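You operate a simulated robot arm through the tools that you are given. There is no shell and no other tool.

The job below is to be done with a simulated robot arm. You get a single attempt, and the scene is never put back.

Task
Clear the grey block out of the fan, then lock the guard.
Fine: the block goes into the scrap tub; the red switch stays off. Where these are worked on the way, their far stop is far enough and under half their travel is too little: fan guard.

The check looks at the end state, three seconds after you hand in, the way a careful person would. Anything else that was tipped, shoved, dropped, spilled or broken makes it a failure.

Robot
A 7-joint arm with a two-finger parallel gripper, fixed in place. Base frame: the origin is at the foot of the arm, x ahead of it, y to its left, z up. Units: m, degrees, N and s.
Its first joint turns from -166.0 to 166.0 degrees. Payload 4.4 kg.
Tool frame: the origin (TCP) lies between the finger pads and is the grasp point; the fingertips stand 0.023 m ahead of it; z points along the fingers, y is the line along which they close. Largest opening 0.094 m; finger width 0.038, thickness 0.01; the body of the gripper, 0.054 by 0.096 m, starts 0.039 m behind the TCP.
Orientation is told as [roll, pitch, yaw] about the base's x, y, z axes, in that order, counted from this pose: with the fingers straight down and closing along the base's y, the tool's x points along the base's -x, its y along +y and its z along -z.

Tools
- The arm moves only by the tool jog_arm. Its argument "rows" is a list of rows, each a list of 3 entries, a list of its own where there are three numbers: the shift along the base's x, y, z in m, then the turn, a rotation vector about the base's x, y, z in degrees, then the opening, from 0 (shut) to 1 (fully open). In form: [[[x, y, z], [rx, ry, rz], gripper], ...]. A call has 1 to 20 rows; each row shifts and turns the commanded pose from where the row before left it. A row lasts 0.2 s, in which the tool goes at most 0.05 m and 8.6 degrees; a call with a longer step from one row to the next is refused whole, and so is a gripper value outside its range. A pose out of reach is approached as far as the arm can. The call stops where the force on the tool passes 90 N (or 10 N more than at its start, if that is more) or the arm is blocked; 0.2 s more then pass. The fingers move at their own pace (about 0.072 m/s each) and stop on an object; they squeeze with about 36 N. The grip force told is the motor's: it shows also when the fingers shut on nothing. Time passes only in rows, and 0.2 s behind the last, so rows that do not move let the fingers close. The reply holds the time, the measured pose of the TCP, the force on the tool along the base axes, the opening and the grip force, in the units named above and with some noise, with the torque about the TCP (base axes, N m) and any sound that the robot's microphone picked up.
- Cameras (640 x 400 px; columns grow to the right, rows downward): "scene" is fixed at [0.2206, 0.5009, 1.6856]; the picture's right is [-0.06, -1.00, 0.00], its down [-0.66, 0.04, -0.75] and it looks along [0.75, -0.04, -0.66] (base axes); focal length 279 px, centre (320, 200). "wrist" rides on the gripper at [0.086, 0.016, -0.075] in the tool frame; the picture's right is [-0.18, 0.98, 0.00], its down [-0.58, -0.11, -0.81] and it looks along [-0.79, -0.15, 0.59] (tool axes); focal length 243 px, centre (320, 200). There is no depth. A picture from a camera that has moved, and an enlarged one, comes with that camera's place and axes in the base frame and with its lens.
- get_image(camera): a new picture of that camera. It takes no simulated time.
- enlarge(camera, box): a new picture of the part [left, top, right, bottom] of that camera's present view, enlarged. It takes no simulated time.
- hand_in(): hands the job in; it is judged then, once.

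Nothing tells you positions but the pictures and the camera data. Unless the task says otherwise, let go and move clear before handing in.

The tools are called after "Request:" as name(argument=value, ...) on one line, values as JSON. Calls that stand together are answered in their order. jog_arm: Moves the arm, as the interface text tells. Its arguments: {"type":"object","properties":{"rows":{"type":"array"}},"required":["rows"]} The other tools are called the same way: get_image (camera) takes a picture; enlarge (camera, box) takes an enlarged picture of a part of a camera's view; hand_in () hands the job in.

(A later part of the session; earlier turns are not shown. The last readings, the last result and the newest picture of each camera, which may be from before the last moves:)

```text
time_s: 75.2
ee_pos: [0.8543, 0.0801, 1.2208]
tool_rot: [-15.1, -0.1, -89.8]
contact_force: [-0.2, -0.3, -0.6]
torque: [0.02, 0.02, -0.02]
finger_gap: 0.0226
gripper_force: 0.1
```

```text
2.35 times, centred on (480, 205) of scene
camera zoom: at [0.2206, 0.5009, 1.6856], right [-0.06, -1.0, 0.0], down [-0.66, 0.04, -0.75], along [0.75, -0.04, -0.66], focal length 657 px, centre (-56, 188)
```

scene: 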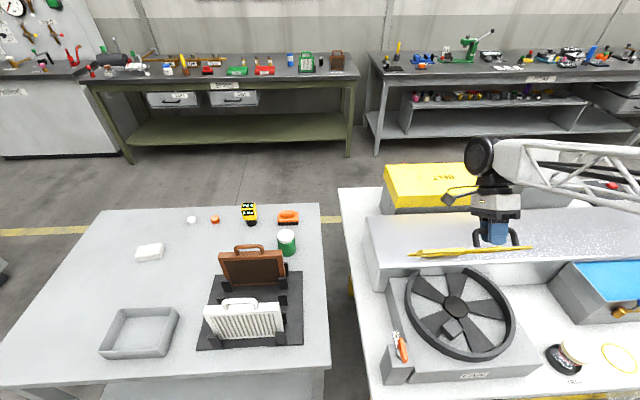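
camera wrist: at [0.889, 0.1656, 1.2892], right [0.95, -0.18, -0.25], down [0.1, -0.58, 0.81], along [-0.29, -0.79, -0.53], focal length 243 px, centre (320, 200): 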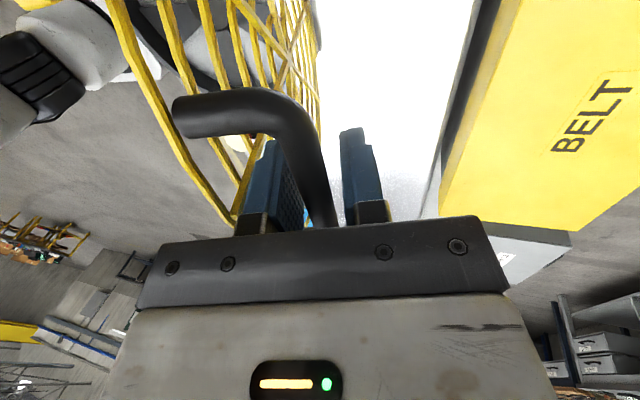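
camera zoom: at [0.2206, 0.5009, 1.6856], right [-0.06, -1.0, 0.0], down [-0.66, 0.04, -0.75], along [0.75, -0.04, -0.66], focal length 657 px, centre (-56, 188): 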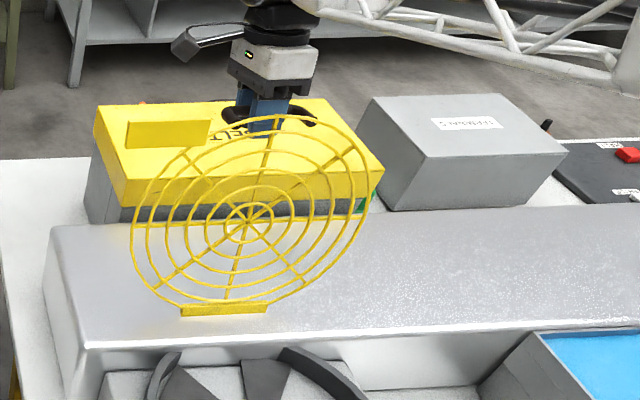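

The guard rests at its stop with the fingers loose. I'll withdraw upward along the tool axis.

Request:
jog_arm(rows=[[[0.004, 0, 0.015], [0, 0, 0], 0.24], [[0.005, 0, 0.019], [0, 0, 0], 0.24], [[0.005, 0, 0.019], [0, 0, 0], 0.24], [[0.005, 0, 0.019], [0, 0, 0], 0.24], [[0.005, 0, 0.02], [0, 0, 0], 0.24], [[0.0, 0, 0.03], [0, 0, 0], 0.24]])

Request:
get_image(camera="scene")

```text
time_s: 76.6
ee_pos: [0.8787, 0.0784, 1.3426]
tool_rot: [-15.0, 0.0, -89.9]
contact_force: [0.4, 0.4, -0.6]
torque: [-0.01, -0.02, -0.01]
finger_gap: 0.0224
gripper_force: 0.0
```

```text
taken
```

scene: 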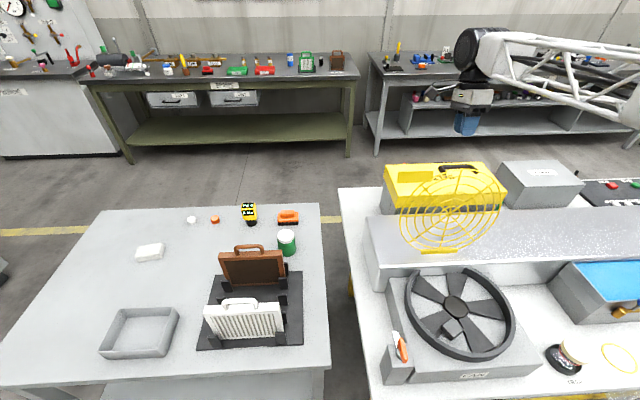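

The guard stays open by itself and the fingers are clear. Now I'll zoom in on the block in the fan.

Request:
enlarge(camera="scene", box=[400, 260, 520, 365])

Request:
enlarge(camera="scene", box=[430, 305, 480, 345])

```text
3.81 times, centred on (460, 312) of scene
camera zoom: at [0.2206, 0.5009, 1.6856], right [-0.06, -1.0, 0.0], down [-0.66, 0.04, -0.75], along [0.75, -0.04, -0.66], focal length 1063 px, centre (-213, -229)
```

zoom: 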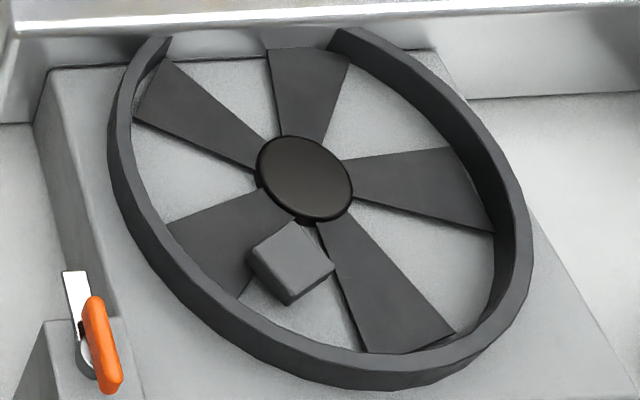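

```text
10.00 times, centred on (455, 325) of scene
camera zoom: at [0.2206, 0.5009, 1.6856], right [-0.06, -1.0, 0.0], down [-0.66, 0.04, -0.75], along [0.75, -0.04, -0.66], focal length 2791 px, centre (-1030, -1050)
```

zoom: 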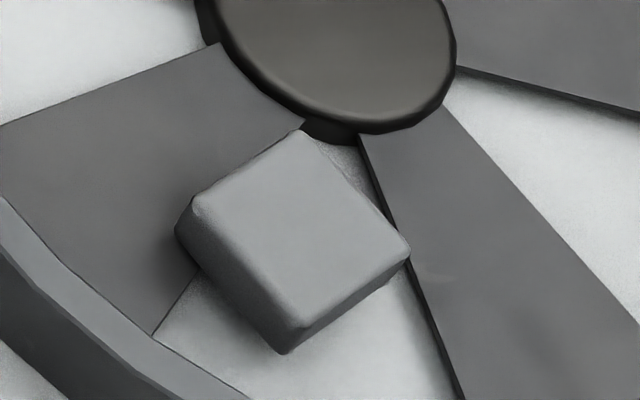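

The block is a small cube wedged between two blades beside the hub, near (0.54, 0.12). I'll go up and back over the open guard to view it with the wrist camera.

Request:
jog_arm(rows=[[[0, 0, 0.03], [0, -7.5, 0], 0.24], [[0, 0, 0.03], [0, -7.5, 0], 0.24], [[-0.02, 0.003, 0.02], [0, 0, 8.18], 0.24], [[-0.04, 0.004, 0], [0, 0, 8.18], 0.4], [[-0.04, 0.004, 0], [0, 0, 8.18], 0.4], [[-0.04, 0.004, 0], [0, 0, 8.18], 0.4], [[-0.04, 0.004, 0], [0, 0, 8.18], 0.4], [[-0.045, 0.004, 0], [0, 0, 8.18], 0.4], [[-0.045, 0.004, 0], [0, 0, 8.18], 0.4], [[-0.045, 0.004, 0], [0, 0, 8.18], 0.4], [[-0.045, 0.004, 0], [0, 0, 8.18], 0.4], [[-0.045, 0.004, -0.02], [0, 0, 8.18], 0.6], [[-0.025, 0.004, -0.04], [0, 0, 8.18], 0.6], [[0, 0, -0.045], [0, 0, 0], 0.6], [[0, 0, -0.045], [0, 0, 0], 0.6], [[0, 0, -0.045], [0, 0, 0], 0.6]])

Request:
get_image(camera="wrist")

Request:
enlarge(camera="wrist", box=[240, 30, 400, 150])

```text
time_s: 80.0
ee_pos: [0.4463, 0.1244, 1.2271]
tool_rot: [0.0, -0.1, 0.2]
contact_force: [-0.3, 0.5, 0.5]
torque: [-0.02, -0.01, 0.01]
finger_gap: 0.0565
gripper_force: 0.1
```

```text
taken
camera wrist: at [0.3619, 0.1382, 1.3014], right [0.18, 0.98, 0.0], down [0.58, -0.11, 0.81], along [0.79, -0.15, -0.59], focal length 243 px, centre (320, 200)
```

wrist: 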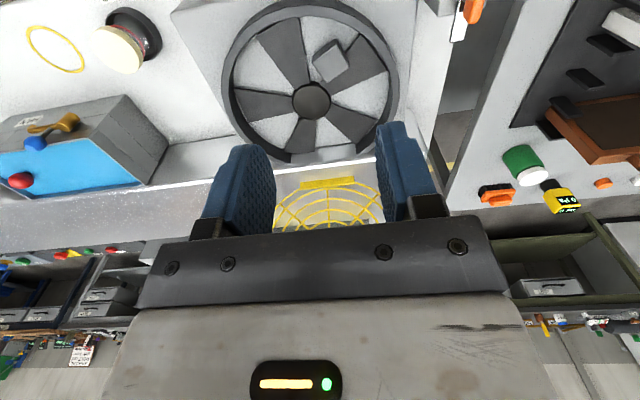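

```text
3.33 times, centred on (320, 90) of wrist
camera zoom: at [0.3619, 0.1382, 1.3014], right [0.18, 0.98, 0.0], down [0.58, -0.11, 0.81], along [0.79, -0.15, -0.59], focal length 809 px, centre (320, 567)
```

zoom: 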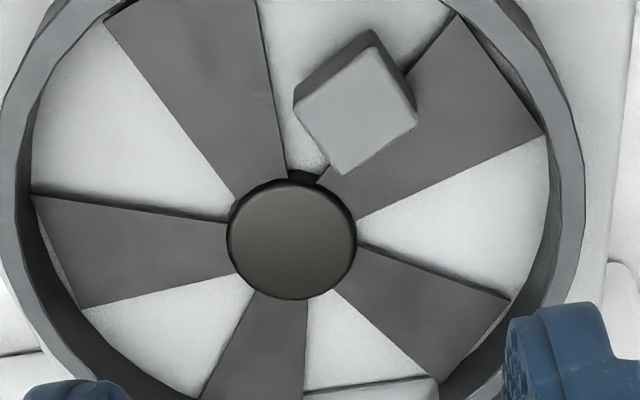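

The block's top face measures roughly 44 x 37 mm at centre (0.538, 0.122), with its edges turned about 24°, and its near corner close to the hub. I'll align above it with yaw -66° so the fingers close on its free faces.

Request:
jog_arm(rows=[[[0.0115, -0.0003, -0.018], [0, 0, -8.27], 0.8], [[0.0115, -0.0003, -0.018], [0, 0, -8.27], 0.8], [[0.0115, -0.0003, -0.018], [0, 0, -8.27], 0.8], [[0.0115, -0.0003, -0.018], [0, 0, -8.27], 0.8], [[0.0115, -0.0003, -0.018], [0, 0, -8.27], 0.8], [[0.0115, -0.0003, -0.018], [0, 0, -8.27], 0.8], [[0.0115, -0.0003, -0.018], [0, 0, -8.27], 0.8], [[0.0115, -0.0003, -0.018], [0, 0, -8.27], 0.8]])

Request:
get_image(camera="wrist")

Request:
enlarge(camera="wrist", box=[240, 0, 420, 130])

```text
time_s: 81.8
ee_pos: [0.5406, 0.1214, 1.0854]
tool_rot: [0.1, -0.1, -66.1]
contact_force: [0.2, 0.1, -0.6]
torque: [0.02, -0.01, -0.01]
finger_gap: 0.0753
gripper_force: 0.1
```

```text
taken
camera wrist: at [0.52, 0.2068, 1.1599], right [0.97, 0.23, 0.0], down [0.13, -0.57, 0.81], along [0.19, -0.79, -0.59], focal length 243 px, centre (320, 200)
```

wrist: 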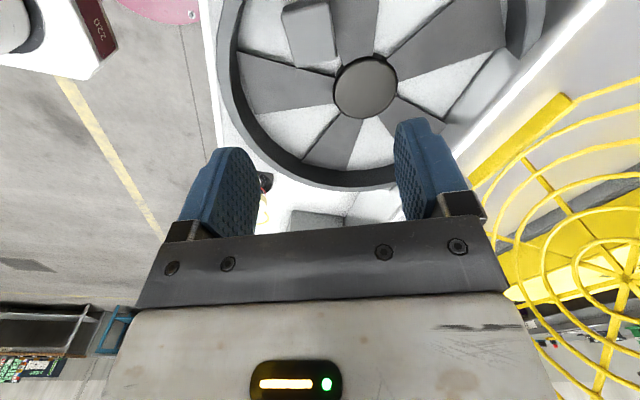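

```text
3.08 times, centred on (330, 65) of wrist
camera zoom: at [0.52, 0.2068, 1.1599], right [0.97, 0.23, 0.0], down [0.13, -0.57, 0.81], along [0.19, -0.79, -0.59], focal length 746 px, centre (289, 615)
```

zoom: 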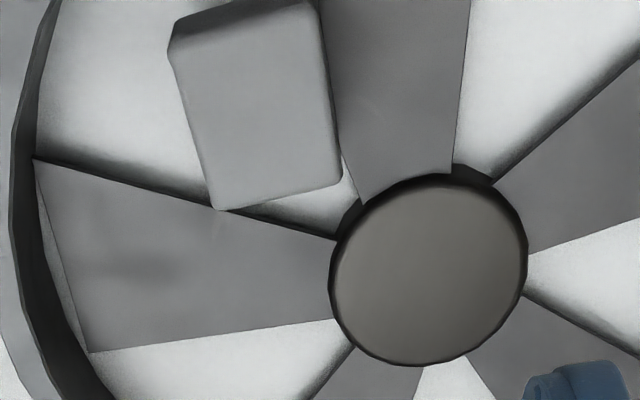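

Combining views, the block top centre is (0.532, 0.122) at z≈0.926 with edges at 27°, and the hub top is lower at about z 0.90. I'll correct the alignment and descend partway.

Request:
jog_arm(rows=[[[-0.0086, 0.0006, -0.02], [0, 0, 3], 0.64], [[0, 0, -0.03], [0, 0, 0], 0.64], [[0, 0, -0.03], [0, 0, 0], 0.64], [[0, 0, -0.02], [0, 0, 0], 0.64]])

Request:
get_image(camera="wrist")

Request:
enlarge(camera="wrist", box=[220, 30, 420, 180])

Request:
enlarge(camera="scene", box=[400, 260, 520, 365])

```text
time_s: 82.8
ee_pos: [0.5324, 0.1216, 0.9869]
tool_rot: [0.1, -0.2, -63.0]
contact_force: [-0.6, -0.2, 0.4]
torque: [-0.01, 0.0, 0.0]
finger_gap: 0.0603
gripper_force: 0.0
```

```text
taken
camera wrist: at [0.5075, 0.2055, 1.061], right [0.96, 0.28, 0.0], down [0.17, -0.57, 0.81], along [0.23, -0.77, -0.59], focal length 243 px, centre (320, 200)
```

wrist: 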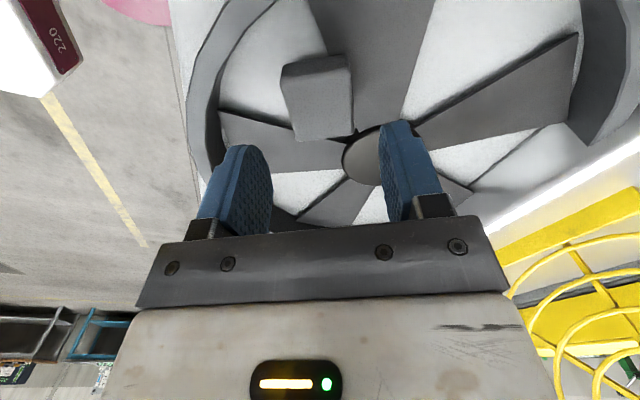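

```text
2.67 times, centred on (320, 105) of wrist
camera zoom: at [0.5075, 0.2055, 1.061], right [0.96, 0.28, 0.0], down [0.17, -0.57, 0.81], along [0.23, -0.77, -0.59], focal length 647 px, centre (320, 453)
```

zoom: 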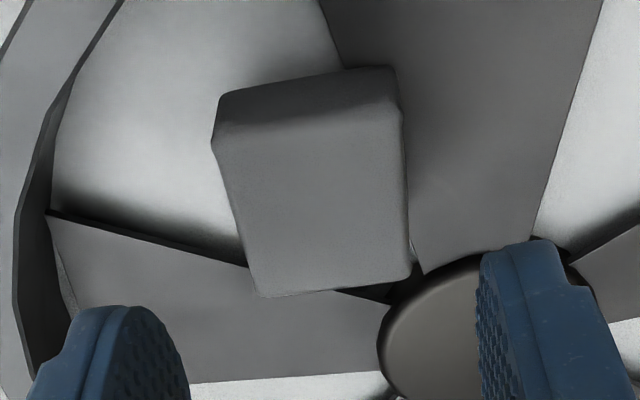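

```text
3.81 times, centred on (460, 312) of scene
camera zoom: at [0.2206, 0.5009, 1.6856], right [-0.06, -1.0, 0.0], down [-0.66, 0.04, -0.75], along [0.75, -0.04, -0.66], focal length 1063 px, centre (-213, -229)
```

zoom: 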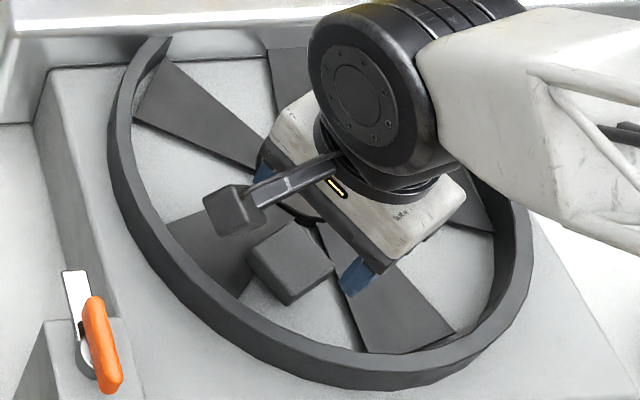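

The block is centred between the fingers, needing about 2° of correction. I'll descend to grasp height with the tips just above the blades.

Request:
jog_arm(rows=[[[0, 0, -0.02], [0, 0, -2], 0.64], [[0, 0, -0.02], [0, 0, 0], 0.64], [[0, 0, -0.01], [0, 0, 0], 0.64], [[0, 0, -0.008], [0, 0, 0], 0.64]])

Request:
get_image(camera="wrist")

```text
time_s: 83.8
ee_pos: [0.5358, 0.1222, 0.9356]
tool_rot: [0.6, -0.2, -65.0]
contact_force: [-9.0, -2.5, 13.5]
torque: [-0.05, 0.74, 0.1]
finger_gap: 0.0643
gripper_force: 4.4
stopped in row 4: the force on the tool passed its limit at 114 N (the readings are from after the stop); the commanded pose is now the measured one
```

```text
taken
camera wrist: at [0.5129, 0.2068, 1.0097], right [0.97, 0.25, 0.01], down [0.14, -0.57, 0.81], along [0.21, -0.78, -0.59], focal length 243 px, centre (320, 200)
```

wrist: 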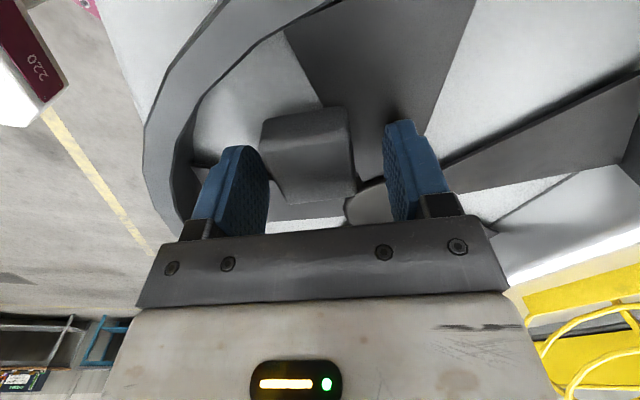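

A fingertip touched a blade at about z 0.913, so the tips are as low as they can go. I'll raise 2 mm, recentre, and close on the block.

Request:
jog_arm(rows=[[[-0.003, 0, 0.002], [0, 0, 0], 0.64], [[0, 0, 0], [0, 0, 0], 0.64]])

Request:
enlarge(camera="wrist", box=[220, 80, 420, 230])

```text
time_s: 84.4
ee_pos: [0.5336, 0.1228, 0.9377]
tool_rot: [0.7, -0.2, -64.9]
contact_force: [0.3, -0.5, 0.6]
torque: [0.0, -0.03, -0.03]
finger_gap: 0.0601
gripper_force: 0.0
```

```text
2.67 times, centred on (320, 155) of wrist
camera zoom: at [0.5098, 0.2071, 1.0109], right [0.97, 0.25, 0.01], down [0.14, -0.57, 0.81], along [0.21, -0.78, -0.59], focal length 647 px, centre (320, 320)
```

zoom: 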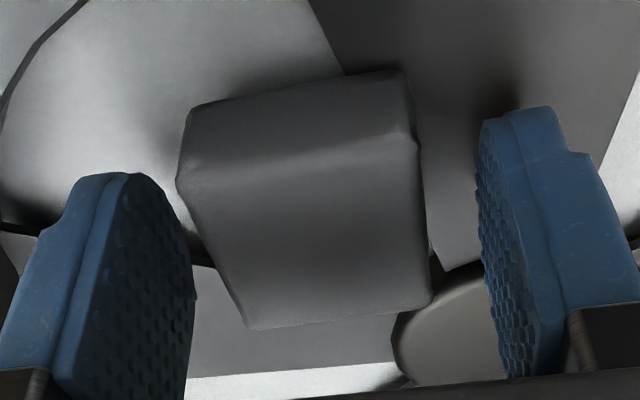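

Request:
jog_arm(rows=[[[0, 0, 0], [0, 0, 0], 0.4], [[0, 0, 0], [0, 0, 0], 0.2], [[0, 0, 0], [0, 0, 0], 0.2], [[0, 0, 0], [0, 0, 0], 0.2]])

Request:
get_image(camera="wrist")

```text
time_s: 85.4
ee_pos: [0.5339, 0.1228, 0.9369]
tool_rot: [0.6, -0.1, -65.1]
contact_force: [-0.3, -0.5, 1.1]
torque: [0.03, -0.01, 0.03]
finger_gap: 0.0388
gripper_force: 35.8
```

```text
taken
camera wrist: at [0.5098, 0.2071, 1.011], right [0.97, 0.25, 0.01], down [0.14, -0.57, 0.81], along [0.21, -0.78, -0.59], focal length 243 px, centre (320, 200)
```

wrist: 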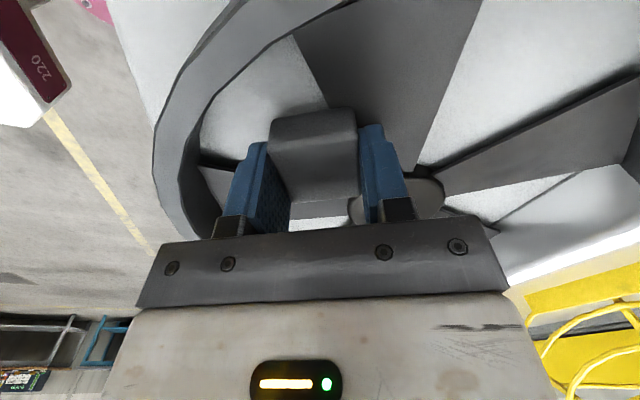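

The block is held (gap 38.8 mm, grip 36 N). I'll lift it straight up slowly.

Request:
jog_arm(rows=[[[0, 0, 0.005], [0, 0, 0], 0.1], [[0, 0, 0.01], [0, 0, 0], 0.1], [[0, 0, 0.015], [0, 0, 0], 0.1], [[0, 0, 0.02], [0, 0, 0], 0.1], [[0, 0, 0.03], [0, 0, 0], 0.1]])

Request:
get_image(camera="wrist")

Request:
enlarge(camera="scene", box=[380, 220, 560, 370])

```text
time_s: 86.6
ee_pos: [0.5314, 0.1208, 1.0177]
tool_rot: [0.6, -0.2, -65.0]
contact_force: [-0.1, -0.1, 0.0]
torque: [-0.02, -0.02, -0.01]
finger_gap: 0.0384
gripper_force: 35.9
```

```text
taken
camera wrist: at [0.5085, 0.2058, 1.0917], right [0.97, 0.25, 0.01], down [0.14, -0.57, 0.81], along [0.21, -0.78, -0.59], focal length 243 px, centre (320, 200)
```

wrist: 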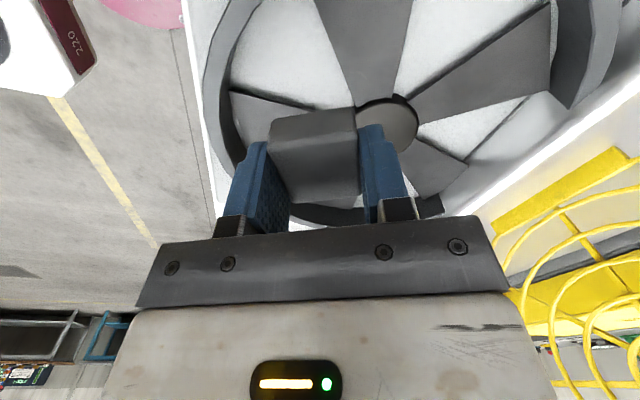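

```text
2.67 times, centred on (470, 295) of scene
camera zoom: at [0.2206, 0.5009, 1.6856], right [-0.06, -1.0, 0.0], down [-0.66, 0.04, -0.75], along [0.75, -0.04, -0.66], focal length 744 px, centre (-80, -53)
```

zoom: 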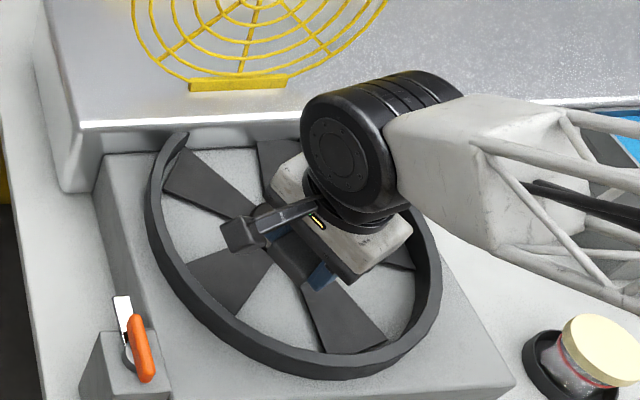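

The block came free cleanly and is held. I'll raise it and carry it left toward the tray, turning the tool so that its closing axis is crosswise to the reach direction.

Request:
jog_arm(rows=[[[-0.005, 0, 0.047], [0, 0, 6.175], 0.1], [[-0.005, 0, 0.047], [0, 0, 6.175], 0.1], [[-0.005, 0, 0.047], [0, 0, 6.175], 0.1], [[-0.005, 0, 0.047], [0, 0, 6.175], 0.1], [[-0.005, 0, 0.047], [0, 0, 6.175], 0.1], [[-0.005, 0, 0.047], [0, 0, 6.175], 0.1], [[-0.0036, 0.045, 0], [0, 0, 6.175], 0.1], [[-0.0036, 0.045, 0], [0, 0, 6.175], 0.1], [[-0.0036, 0.045, 0], [0, 0, 6.175], 0.1], [[-0.0036, 0.045, 0], [0, 0, 6.175], 0.1], [[-0.0036, 0.045, 0], [0, 0, 6.175], 0.1], [[-0.0036, 0.045, 0], [0, 0, 6.175], 0.1], [[-0.0036, 0.045, 0], [0, 0, 6.175], 0.1], [[-0.0036, 0.045, 0], [0, 0, 6.175], 0.1], [[-0.0036, 0.045, 0], [0, 0, 6.175], 0.1], [[-0.0036, 0.045, 0], [0, 0, 6.175], 0.1], [[-0.0036, 0.045, 0], [0, 0, 6.175], 0.1], [[-0.0036, 0.045, 0], [0, 0, 6.175], 0.1], [[-0.0036, 0.045, 0], [0, 0, 6.175], 0.1], [[-0.0036, 0.045, 0], [0, 0, 6.175], 0.1]])

Request:
get_image(camera="wrist")

Request:
get_image(camera="scene")

```text
time_s: 90.8
ee_pos: [0.4498, 0.7507, 1.3007]
tool_rot: [0.7, -0.2, 58.6]
contact_force: [-0.9, 0.4, 0.7]
torque: [-0.01, -0.04, 0.02]
finger_gap: 0.0386
gripper_force: 36.2
```

```text
taken
camera wrist: at [0.3909, 0.6851, 1.3749], right [-0.74, 0.67, 0.01], down [0.4, 0.43, 0.81], along [0.54, 0.6, -0.59], focal length 243 px, centre (320, 200)
```

wrist: 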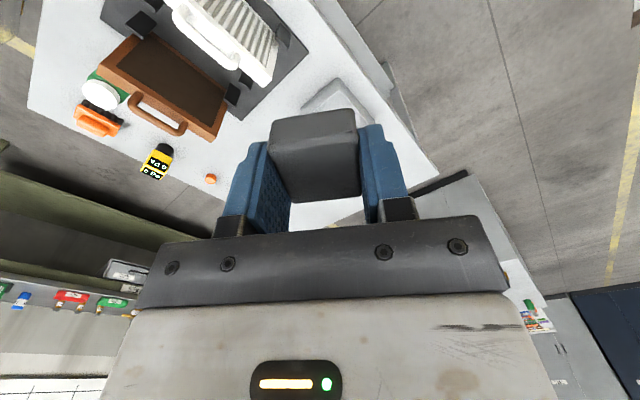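

```text
taken
```

scene: 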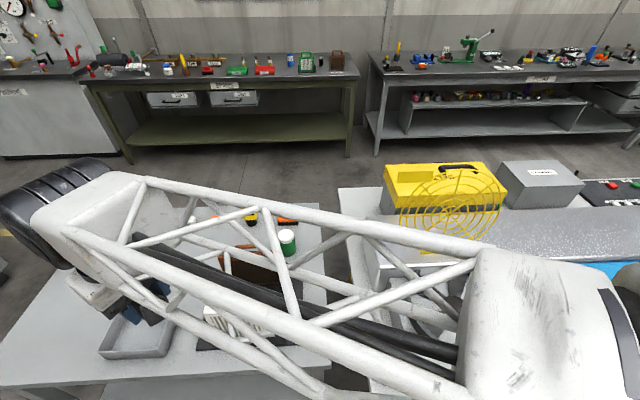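

The block is held and the arm is left of the fan with the tray ahead. I'll tilt the tool outward (fingers leaning toward the tray) to gain reach while moving out at height.

Request:
jog_arm(rows=[[[0.01, 0.016, 0], [6.82, -4.18, 0], 0.1], [[0.01, 0.016, 0], [6.82, -4.18, 0], 0.1], [[0.01, 0.016, 0], [6.82, -4.18, 0], 0.1], [[0.01, 0.016, 0], [6.82, -4.18, 0], 0.1], [[0.01, 0.016, 0], [6.82, -4.18, 0], 0.1], [[0.01, 0.016, 0], [6.82, -4.18, 0], 0.1]])

Request:
get_image(camera="wrist")

Request:
get_image(camera="scene")

```text
time_s: 92.2
ee_pos: [0.5108, 0.8475, 1.3002]
tool_rot: [0.8, -48.4, 58.3]
contact_force: [0.1, 0.1, -0.3]
torque: [0.0, 0.0, 0.02]
finger_gap: 0.0385
gripper_force: 36.0
```

```text
taken
camera wrist: at [0.4391, 0.7589, 1.2852], right [-0.78, 0.61, 0.15], down [-0.01, -0.25, 0.97], along [0.63, 0.75, 0.2], focal length 243 px, centre (320, 200)
```

wrist: 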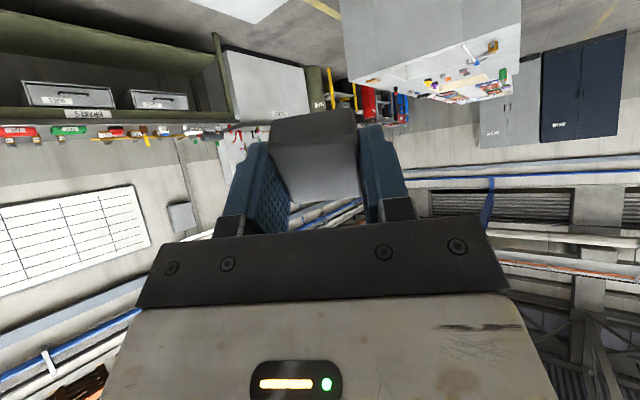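

```text
taken
```

scene: 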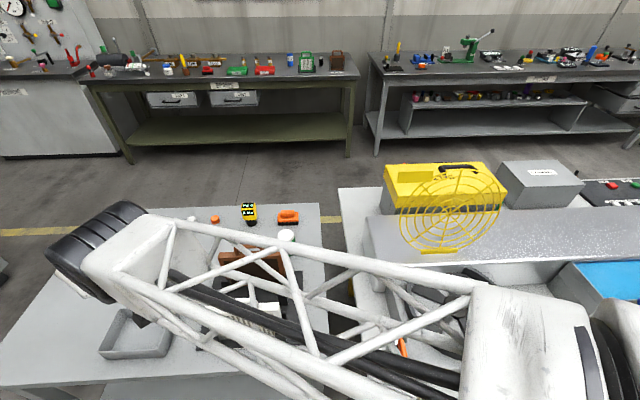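

Request:
jog_arm(rows=[[[0.014, 0.0221, -0.02], [0, 0, 0], 0.1], [[0.014, 0.0221, -0.02], [0, 0, 0], 0.1], [[0.014, 0.0221, -0.02], [0, 0, 0], 0.1], [[0.014, 0.0221, -0.03], [0, 0, 0], 0.1]])

Request:
get_image(camera="scene")

```text
time_s: 93.2
ee_pos: [0.566, 0.9379, 1.2111]
tool_rot: [0.7, -48.3, 58.3]
contact_force: [-0.2, 0.3, 0.9]
torque: [-0.06, 0.07, 0.02]
finger_gap: 0.0385
gripper_force: 35.8
```

```text
taken
```

scene: 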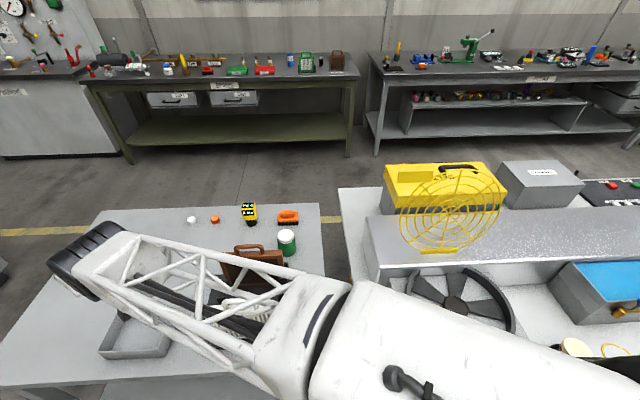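

Reach is still fine and the forearm is high above the filters. I'll continue down over the tray.

Request:
jog_arm(rows=[[[0.007, 0.0105, -0.03], [0, 0, 0], 0.1], [[0.007, 0.0105, -0.03], [0, 0, 0], 0.1], [[0.007, 0.0105, -0.03], [0, 0, 0], 0.1], [[0.007, 0.0105, -0.03], [0, 0, 0], 0.1]])

Request:
get_image(camera="wrist")

Request:
get_image(camera="scene")

```text
time_s: 94.2
ee_pos: [0.5954, 0.9778, 1.0902]
tool_rot: [0.7, -48.3, 58.4]
contact_force: [0.0, 0.0, 1.0]
torque: [-0.03, 0.06, 0.01]
finger_gap: 0.0387
gripper_force: 35.8
```

```text
taken
camera wrist: at [0.5233, 0.8885, 1.0754], right [-0.78, 0.61, 0.15], down [-0.01, -0.24, 0.97], along [0.63, 0.75, 0.2], focal length 243 px, centre (320, 200)
```

wrist: 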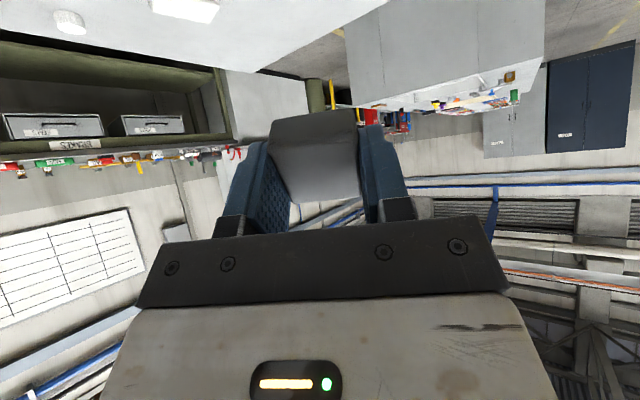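

```text
taken
```

scene: 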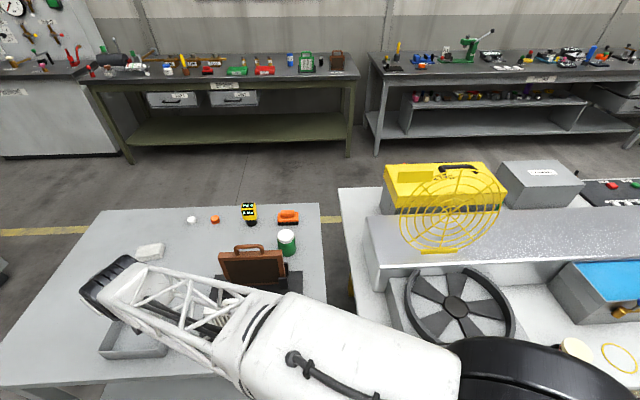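

I'm above the tray at r≈1.145 m with no reach trouble. I'll lower further and check the view.

Request:
jog_arm(rows=[[[0.0008, 0.0025, -0.03], [0, 0, 0], 0.1], [[0.0008, 0.0025, -0.03], [0, 0, 0], 0.1], [[0.0008, 0.0025, -0.03], [0, 0, 0], 0.1], [[0.0008, 0.0025, -0.03], [0, 0, 0], 0.1]])

Request:
enlarge(camera="scene", box=[60, 230, 240, 380])

Request:
get_image(camera="wrist")

```text
time_s: 95.2
ee_pos: [0.6, 0.99, 0.9689]
tool_rot: [0.7, -48.2, 58.5]
contact_force: [0.3, 0.7, -0.4]
torque: [0.01, 0.03, 0.01]
finger_gap: 0.0384
gripper_force: 36.1
```

```text
2.67 times, centred on (150, 305) of scene
camera zoom: at [0.2206, 0.5009, 1.6856], right [-0.06, -1.0, 0.0], down [-0.66, 0.04, -0.75], along [0.75, -0.04, -0.66], focal length 744 px, centre (773, -80)
```

zoom: 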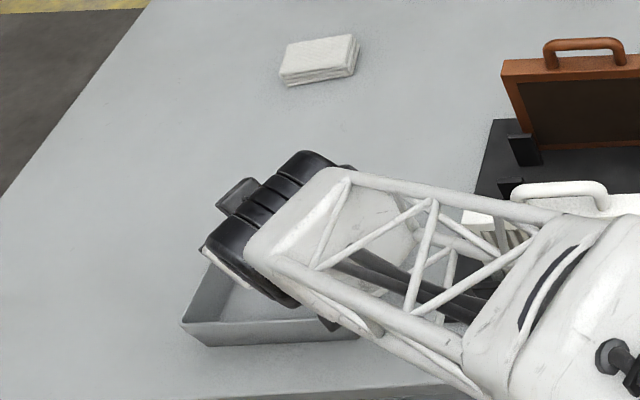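

```text
taken
camera wrist: at [0.5279, 0.901, 0.9544], right [-0.78, 0.61, 0.15], down [-0.01, -0.24, 0.97], along [0.63, 0.75, 0.2], focal length 243 px, centre (320, 200)
```

wrist: 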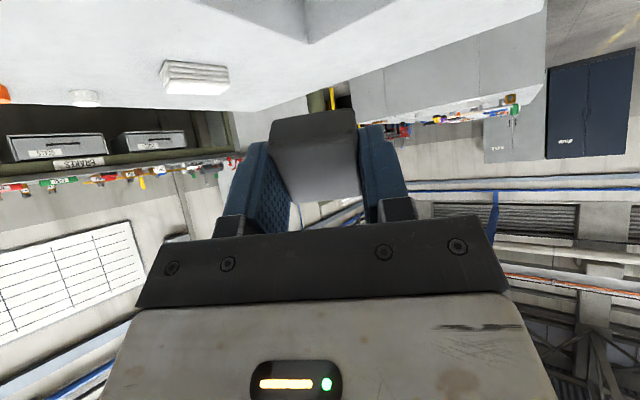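

Request:
enlarge(camera="wrist", box=[200, 0, 480, 140])

```text
2.29 times, centred on (340, 70) of wrist
camera zoom: at [0.5279, 0.901, 0.9544], right [-0.78, 0.61, 0.15], down [-0.01, -0.24, 0.97], along [0.63, 0.75, 0.2], focal length 555 px, centre (274, 497)
```

zoom: 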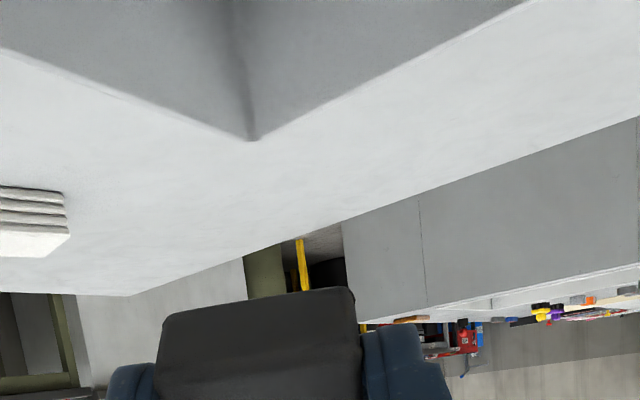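

The tray's far corner is dead ahead below the block, so the block is over the tray's middle. I'll lower into the tray.

Request:
jog_arm(rows=[[[0, 0, -0.02], [0, 0, 0], 0.1], [[0, 0, -0.02], [0, 0, 0], 0.1], [[0, 0, -0.015], [0, 0, 0], 0.1], [[0, 0, -0.007], [0, 0, 0], 0.1]])

Request:
get_image(camera="wrist")

Request:
enlarge(camera="scene", box=[60, 230, 240, 380])

```text
time_s: 96.2
ee_pos: [0.6, 0.9884, 0.9061]
tool_rot: [0.7, -48.3, 58.4]
contact_force: [-0.6, -0.1, 0.4]
torque: [0.03, 0.0, 0.01]
finger_gap: 0.0385
gripper_force: 36.0
```

```text
taken
camera wrist: at [0.5267, 0.8995, 0.892], right [-0.78, 0.61, 0.15], down [-0.01, -0.24, 0.97], along [0.63, 0.75, 0.19], focal length 243 px, centre (320, 200)
```

wrist: 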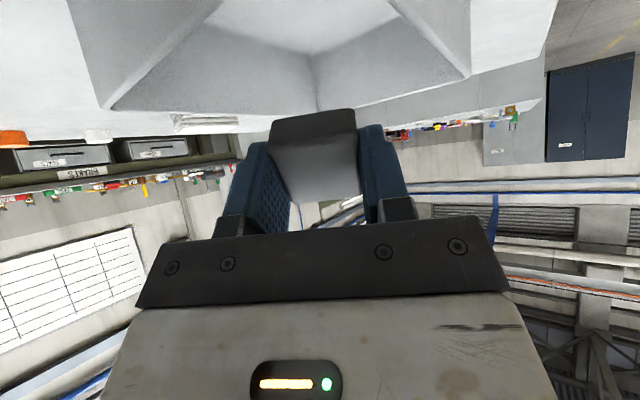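

```text
2.67 times, centred on (150, 305) of scene
camera zoom: at [0.2206, 0.5009, 1.6856], right [-0.06, -1.0, 0.0], down [-0.66, 0.04, -0.75], along [0.75, -0.04, -0.66], focal length 744 px, centre (773, -80)
```

zoom: 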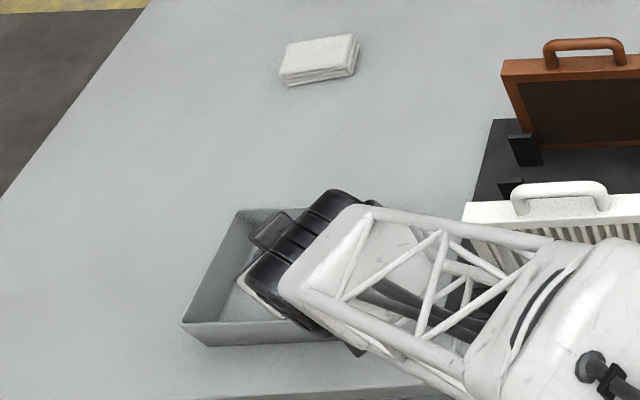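

The block hangs inside the tray's outline near rim level. I'll lower one more centimetre and release it.

Request:
jog_arm(rows=[[[0, 0, -0.006], [0, 0, 0], 0.1], [[0, 0, -0.005], [0, 0, 0], 0.1]])

Request:
jog_arm(rows=[[[0, 0, 0], [0, 0, 0], 0.45], [[0, 0, 0], [0, 0, 0], 0.6], [[0, 0, 0], [0, 0, 0], 0.6], [[0, 0, 0], [0, 0, 0], 0.6]])

Request:
get_image(camera="wrist")

```text
time_s: 96.8
ee_pos: [0.6004, 0.9895, 0.895]
tool_rot: [0.8, -48.3, 58.2]
contact_force: [0.1, 0.3, 0.1]
torque: [0.0, 0.01, 0.0]
finger_gap: 0.0385
gripper_force: 35.9
```

```text
time_s: 97.8
ee_pos: [0.5994, 0.9899, 0.8957]
tool_rot: [0.7, -48.2, 58.4]
contact_force: [0.1, -0.7, 0.6]
torque: [0.02, 0.0, -0.01]
finger_gap: 0.0563
gripper_force: 0.1
```

```text
taken
camera wrist: at [0.5272, 0.9004, 0.8812], right [-0.78, 0.61, 0.15], down [-0.01, -0.24, 0.97], along [0.63, 0.75, 0.2], focal length 243 px, centre (320, 200)
```

wrist: 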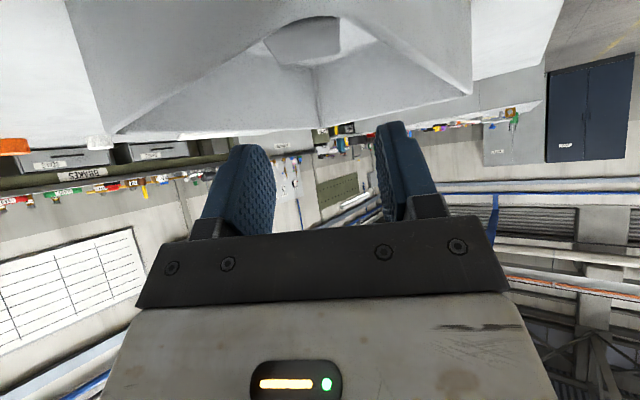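

The block is lying in the tray. I'll move straight up and out, then check.

Request:
jog_arm(rows=[[[0, 0, 0.03], [0, 0, 0], 0.6], [[0, 0, 0.04], [0, 0, 0], 0.6], [[0, 0, 0.045], [0, 0, 0], 0.6], [[-0.01, -0.016, 0.045], [0, 0, 0], 0.6], [[-0.014, -0.022, 0.04], [0, 0, 0], 0.6], [[-0.014, -0.022, 0.04], [0, 0, 0], 0.6], [[-0.014, -0.022, 0.04], [0, 0, 0], 0.6], [[-0.014, -0.022, 0.04], [0, 0, 0], 0.6], [[-0.014, -0.022, 0.04], [0, 0, 0], 0.6], [[-0.01, -0.016, 0.02], [-6.82, 4.18, 0], 0.6], [[-0.01, -0.016, 0], [-6.82, 4.18, 0], 0.6], [[-0.01, -0.016, 0], [-6.82, 4.18, 0], 0.6], [[-0.01, -0.016, 0], [-6.82, 4.18, 0], 0.6], [[-0.01, -0.016, 0], [-6.82, 4.18, 0], 0.6], [[-0.01, -0.016, 0], [-6.82, 4.18, 0], 0.6]])

Request:
get_image(camera="scene")

Request:
get_image(camera="wrist")

```text
time_s: 101.0
ee_pos: [0.4597, 0.7647, 1.2758]
tool_rot: [0.7, -0.1, 58.3]
contact_force: [0.8, 0.1, 0.0]
torque: [-0.02, -0.01, -0.03]
finger_gap: 0.0563
gripper_force: 0.0
```

```text
taken
```

scene: 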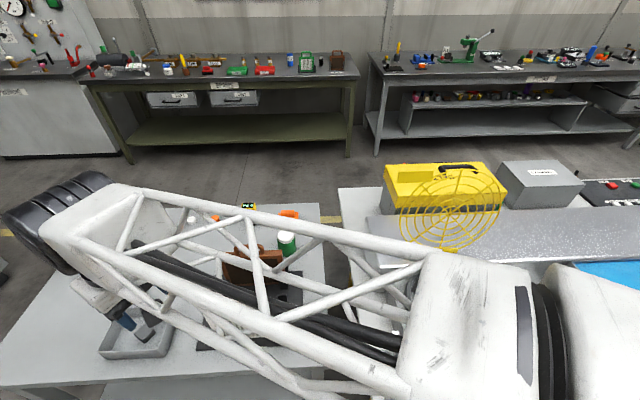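

```text
taken
camera wrist: at [0.4008, 0.6995, 1.3505], right [-0.74, 0.67, 0.01], down [0.4, 0.43, 0.81], along [0.54, 0.6, -0.59], focal length 243 px, centre (320, 200)
```

wrist: 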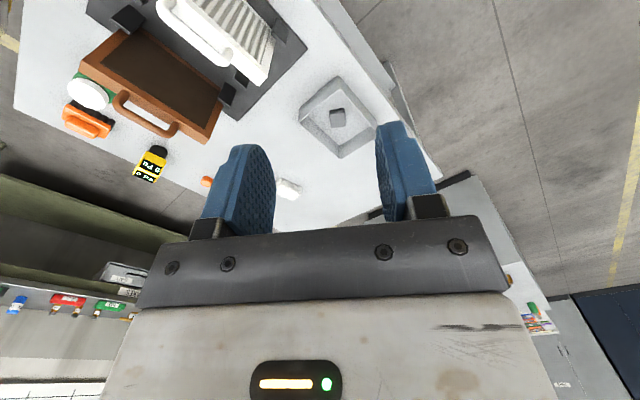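

The block sits in the middle of the scrap tub. Now I'll go back over the open guard to re-grip its handle and close it.

Request:
jog_arm(rows=[[[0.0, 0.0, 0.03], [0, 0, -8.25], 0.4], [[0.0233, -0.0381, 0.006], [0, 0, -8.25], 0.4], [[0.0233, -0.0381, 0.006], [0, 0, -8.25], 0.4], [[0.0233, -0.0381, 0.006], [0, 0, -8.25], 0.4], [[0.0233, -0.0381, 0.006], [0, 0, -8.25], 0.4], [[0.0233, -0.0381, 0.006], [0, 0, -8.25], 0.4], [[0.0233, -0.0381, 0.006], [0, 0, -8.25], 0.4], [[0.0233, -0.0381, 0.006], [0, 0, -8.25], 0.4], [[0.0233, -0.0381, 0.006], [0, 0, -8.25], 0.4], [[0.0233, -0.0381, 0.006], [0, 0, -8.25], 0.4], [[0.0233, -0.0381, 0.006], [0, 0, -8.25], 0.4], [[0.0233, -0.0381, 0.006], [0, 0, -8.25], 0.4], [[0.0233, -0.0381, 0.006], [0, 0, -8.25], 0.4], [[0.0233, -0.0381, 0.006], [0, 0, -8.25], 0.4], [[0.0233, -0.0381, 0.006], [0, 0, -8.25], 0.4], [[0.0233, -0.0381, 0.006], [0, 0, -8.25], 0.4], [[0.0233, -0.0381, 0.006], [0, 0, -8.25], 0.4], [[0.0233, -0.0381, 0.006], [0, 0, -8.25], 0.4], [[0.0233, -0.0381, 0.006], [0, 0, 0], 0.4]])

Request:
get_image(camera="scene")

Request:
get_image(camera="wrist")

```text
time_s: 105.0
ee_pos: [0.8766, 0.082, 1.4131]
tool_rot: [0.6, -0.2, -90.2]
contact_force: [-0.2, -0.1, 0.1]
torque: [0.04, -0.03, -0.02]
finger_gap: 0.0378
gripper_force: 0.0
```

```text
taken
```

scene: 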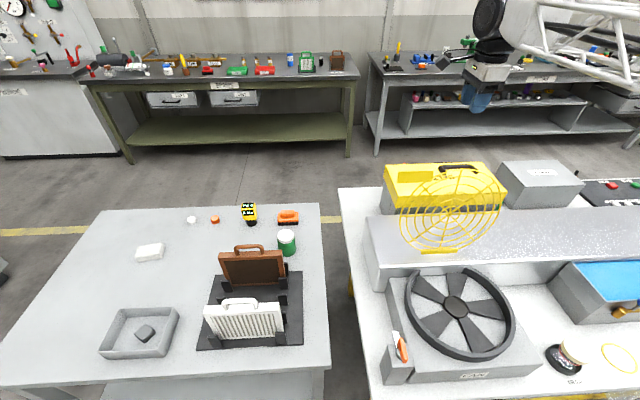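

```text
taken
camera wrist: at [0.8929, 0.1679, 1.4882], right [0.98, -0.19, 0.01], down [-0.12, -0.58, 0.81], along [-0.14, -0.79, -0.59], focal length 243 px, centre (320, 200)
```

wrist: 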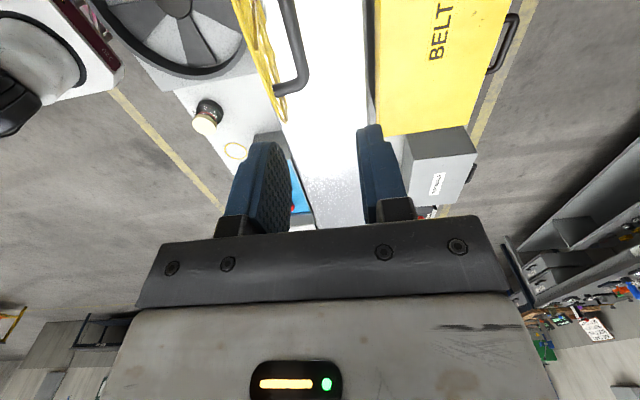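

The scene confirms the block in the tub and the guard still open. I'll tilt to match the guard's lean and go to the approach point just above the handle.

Request:
jog_arm(rows=[[[0.001, -0.0015, -0.03], [0, 7.85, 0], 0.24], [[0.001, -0.001, -0.03], [0, 7.85, 0], 0.24], [[0, 0, -0.01], [0, 0, 0], 0.24]])

Request:
get_image(camera="wrist")

Request:
enlarge(camera="scene", box=[360, 80, 560, 260])

```text
time_s: 105.8
ee_pos: [0.8812, 0.0793, 1.3441]
tool_rot: [-15.1, -0.2, -90.1]
contact_force: [-0.1, -0.1, -0.1]
torque: [0.0, 0.02, -0.01]
finger_gap: 0.0226
gripper_force: 0.0
```

```text
taken
camera wrist: at [0.9148, 0.1655, 1.4118], right [0.95, -0.19, -0.26], down [0.1, -0.58, 0.81], along [-0.3, -0.79, -0.53], focal length 243 px, centre (320, 200)
```

wrist: 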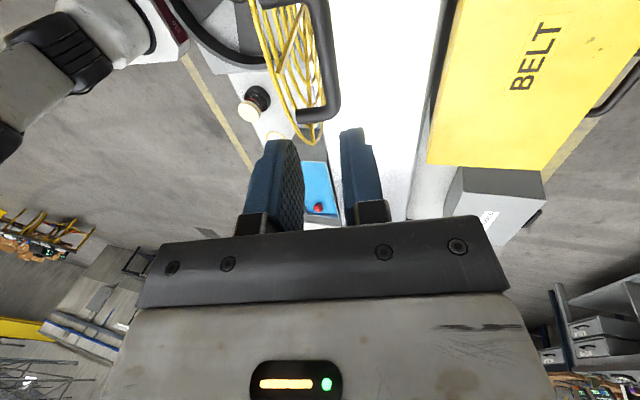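

```text
2.22 times, centred on (460, 170) of scene
camera zoom: at [0.2206, 0.5009, 1.6856], right [-0.06, -1.0, 0.0], down [-0.66, 0.04, -0.75], along [0.75, -0.04, -0.66], focal length 620 px, centre (9, 267)
```

zoom: 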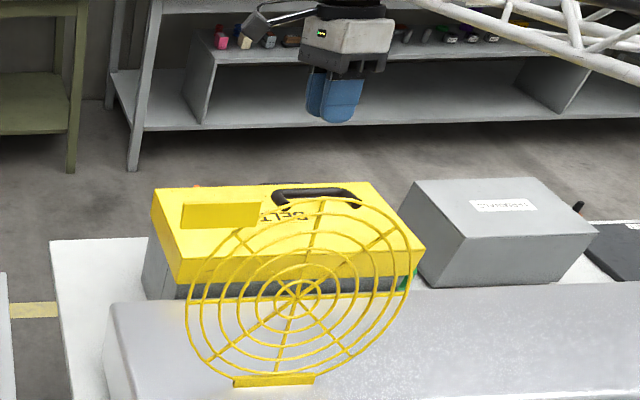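

Request:
enlarge(camera="wrist", box=[250, 0, 390, 140])

```text
2.86 times, centred on (320, 70) of wrist
camera zoom: at [0.9148, 0.1655, 1.4118], right [0.95, -0.19, -0.26], down [0.1, -0.58, 0.81], along [-0.3, -0.79, -0.53], focal length 693 px, centre (320, 571)
```

zoom: 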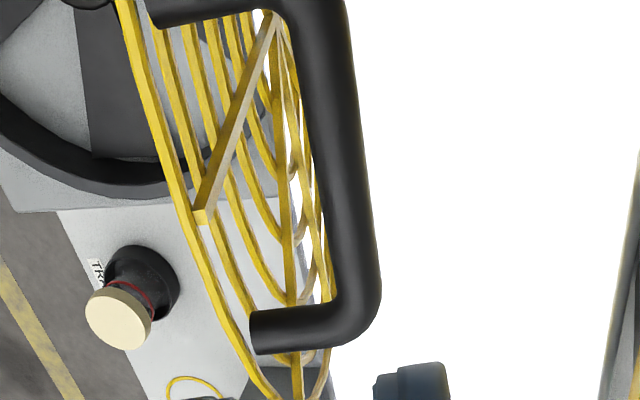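

The bar is about 6 mm off to +x of the tool axis, consistent with my last withdraw step having been vertical. I'll shift and descend along the tool axis, stopping short to check.

Request:
jog_arm(rows=[[[0.0058, 0, 0], [0, 0, 0], 0.24], [[-0.0052, 0, -0.0193], [0, 0, 0], 0.24], [[-0.0052, 0, -0.0193], [0, 0, 0], 0.24], [[-0.0052, 0, -0.0193], [0, 0, 0], 0.24], [[-0.0039, 0, -0.0145], [0, 0, 0], 0.24]])

Request:
get_image(camera="wrist")

Request:
enlarge(camera="wrist", box=[230, 60, 410, 220])

```text
time_s: 107.0
ee_pos: [0.8657, 0.0794, 1.2735]
tool_rot: [-15.1, -0.2, -90.1]
contact_force: [1.1, -0.2, -0.1]
torque: [0.05, 0.05, -0.03]
finger_gap: 0.0226
gripper_force: 0.1
```

```text
taken
camera wrist: at [0.9004, 0.1652, 1.3407], right [0.95, -0.19, -0.25], down [0.1, -0.58, 0.81], along [-0.3, -0.79, -0.53], focal length 243 px, centre (320, 200)
```

wrist: 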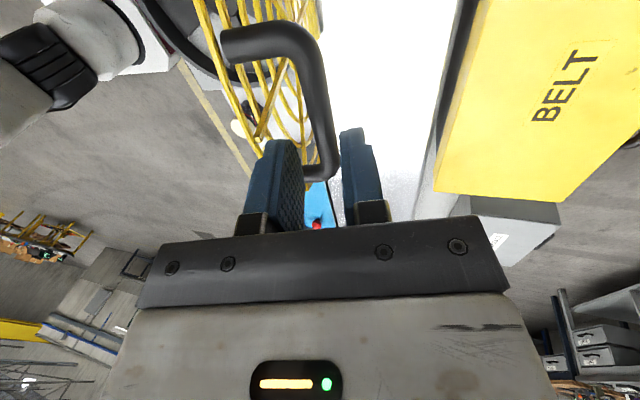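

```text
2.50 times, centred on (320, 140) of wrist
camera zoom: at [0.9004, 0.1652, 1.3407], right [0.95, -0.19, -0.25], down [0.1, -0.58, 0.81], along [-0.3, -0.79, -0.53], focal length 606 px, centre (320, 350)
```

zoom: 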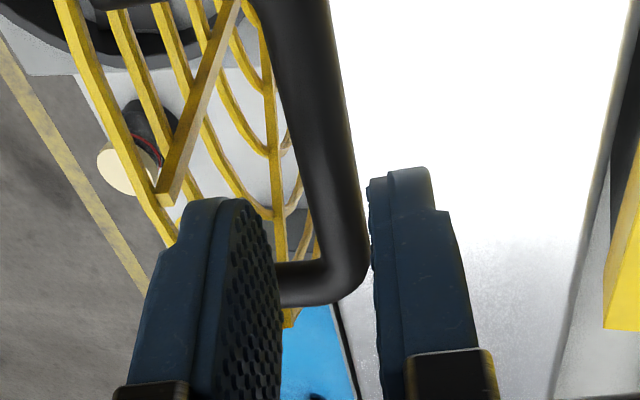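

Nearly aligned; I'll shift about 3 mm more to +x so the inner finger passes between bar and guard, then slide down onto the bar.

Request:
jog_arm(rows=[[[0.003, 0, 0], [0, 0, 0], 0.24], [[-0.004, 0, -0.0145], [0, 0, 0], 0.24], [[-0.004, 0, -0.0145], [0, 0, 0], 0.24], [[-0.0035, 0, -0.0125], [0, 0, 0], 0.24], [[-0.0022, 0, -0.0085], [0, 0, 0], 0.24]])

Request:
get_image(camera="wrist")

Request:
enlarge(camera="wrist", box=[200, 60, 420, 240])

```text
time_s: 108.2
ee_pos: [0.8561, 0.0787, 1.2223]
tool_rot: [-15.0, -0.3, -90.0]
contact_force: [-1.1, 0.5, 1.0]
torque: [0.0, -0.01, -0.04]
finger_gap: 0.0233
gripper_force: 0.8
```

```text
taken
camera wrist: at [0.8914, 0.1646, 1.2887], right [0.95, -0.19, -0.25], down [0.1, -0.58, 0.81], along [-0.3, -0.79, -0.53], focal length 243 px, centre (320, 200)
```

wrist: 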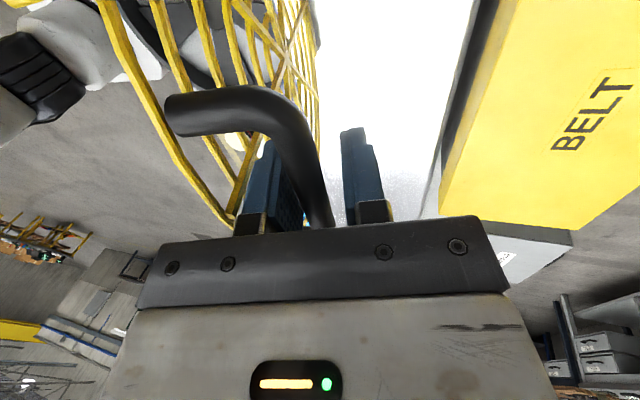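

```text
2.22 times, centred on (310, 150) of wrist
camera zoom: at [0.8914, 0.1646, 1.2887], right [0.95, -0.19, -0.25], down [0.1, -0.58, 0.81], along [-0.3, -0.79, -0.53], focal length 539 px, centre (342, 311)
```

zoom: 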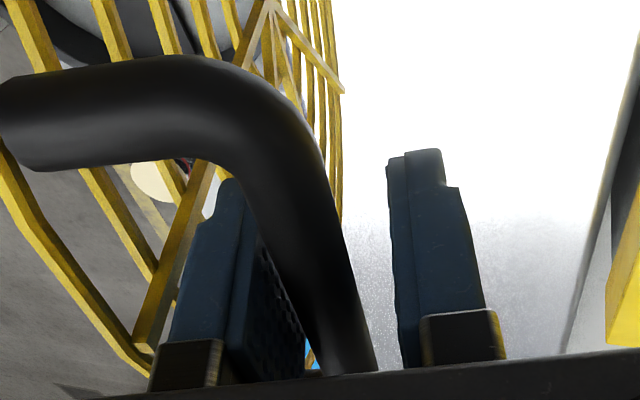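

The bar lies between the fingers. I'll recentre by 1.5 mm and close.

Request:
jog_arm(rows=[[[-0.0015, 0, 0], [0, 0, 0], 0.24], [[0, 0, 0], [0, 0, 0], 0.1], [[0, 0, 0], [0, 0, 0], 0.0], [[0, 0, 0], [0, 0, 0], 0.0]])

```text
time_s: 109.2
ee_pos: [0.8528, 0.0786, 1.2223]
tool_rot: [-15.1, -0.2, -90.0]
contact_force: [-76.0, -0.6, -1.5]
torque: [-0.25, -0.56, -1.7]
finger_gap: 0.0144
gripper_force: 45.0
```

The handle is gripped again. I'll now bring the guard back along the same arc in reverse, checking loads as I go.

Request:
jog_arm(rows=[[[-0.0098, 0, 0.0025], [0, 1, 0], 0.0], [[-0.0079, 0, 0.0025], [0, 1, 0], 0.0], [[-0.0075, 0, 0.002], [0, 1, 0], 0.0], [[-0.0074, 0, 0.0019], [0, 1, 0], 0.0]])

```text
time_s: 110.2
ee_pos: [0.8216, 0.0783, 1.2308]
tool_rot: [-19.1, -0.2, -90.0]
contact_force: [0.3, 7.7, -3.5]
torque: [0.03, -0.13, -1.82]
finger_gap: 0.0138
gripper_force: 44.7
```

Request:
jog_arm(rows=[[[-0.0076, 0, 0.0015], [0, 1, 0], 0.0], [[-0.0076, 0, 0.0015], [0, 1, 0], 0.0], [[-0.0076, 0, 0.0012], [0, 1, 0], 0.0], [[-0.0076, 0, 0.0011], [0, 1, 0], 0.0], [[-0.0076, 0, 0.0008], [0, 1, 0], 0.0], [[-0.0077, 0, 0.0007], [0, 1, 0], 0.0], [[-0.0077, 0, 0.0003], [0, 1, 0], 0.0], [[-0.0077, 0, 0.0003], [0, 1, 0], 0.0]])

```text
time_s: 112.0
ee_pos: [0.7604, 0.0787, 1.2393]
tool_rot: [-27.1, -0.3, -90.0]
contact_force: [0.3, -13.9, -0.7]
torque: [-0.23, -0.11, -1.87]
finger_gap: 0.0139
gripper_force: 45.1
```

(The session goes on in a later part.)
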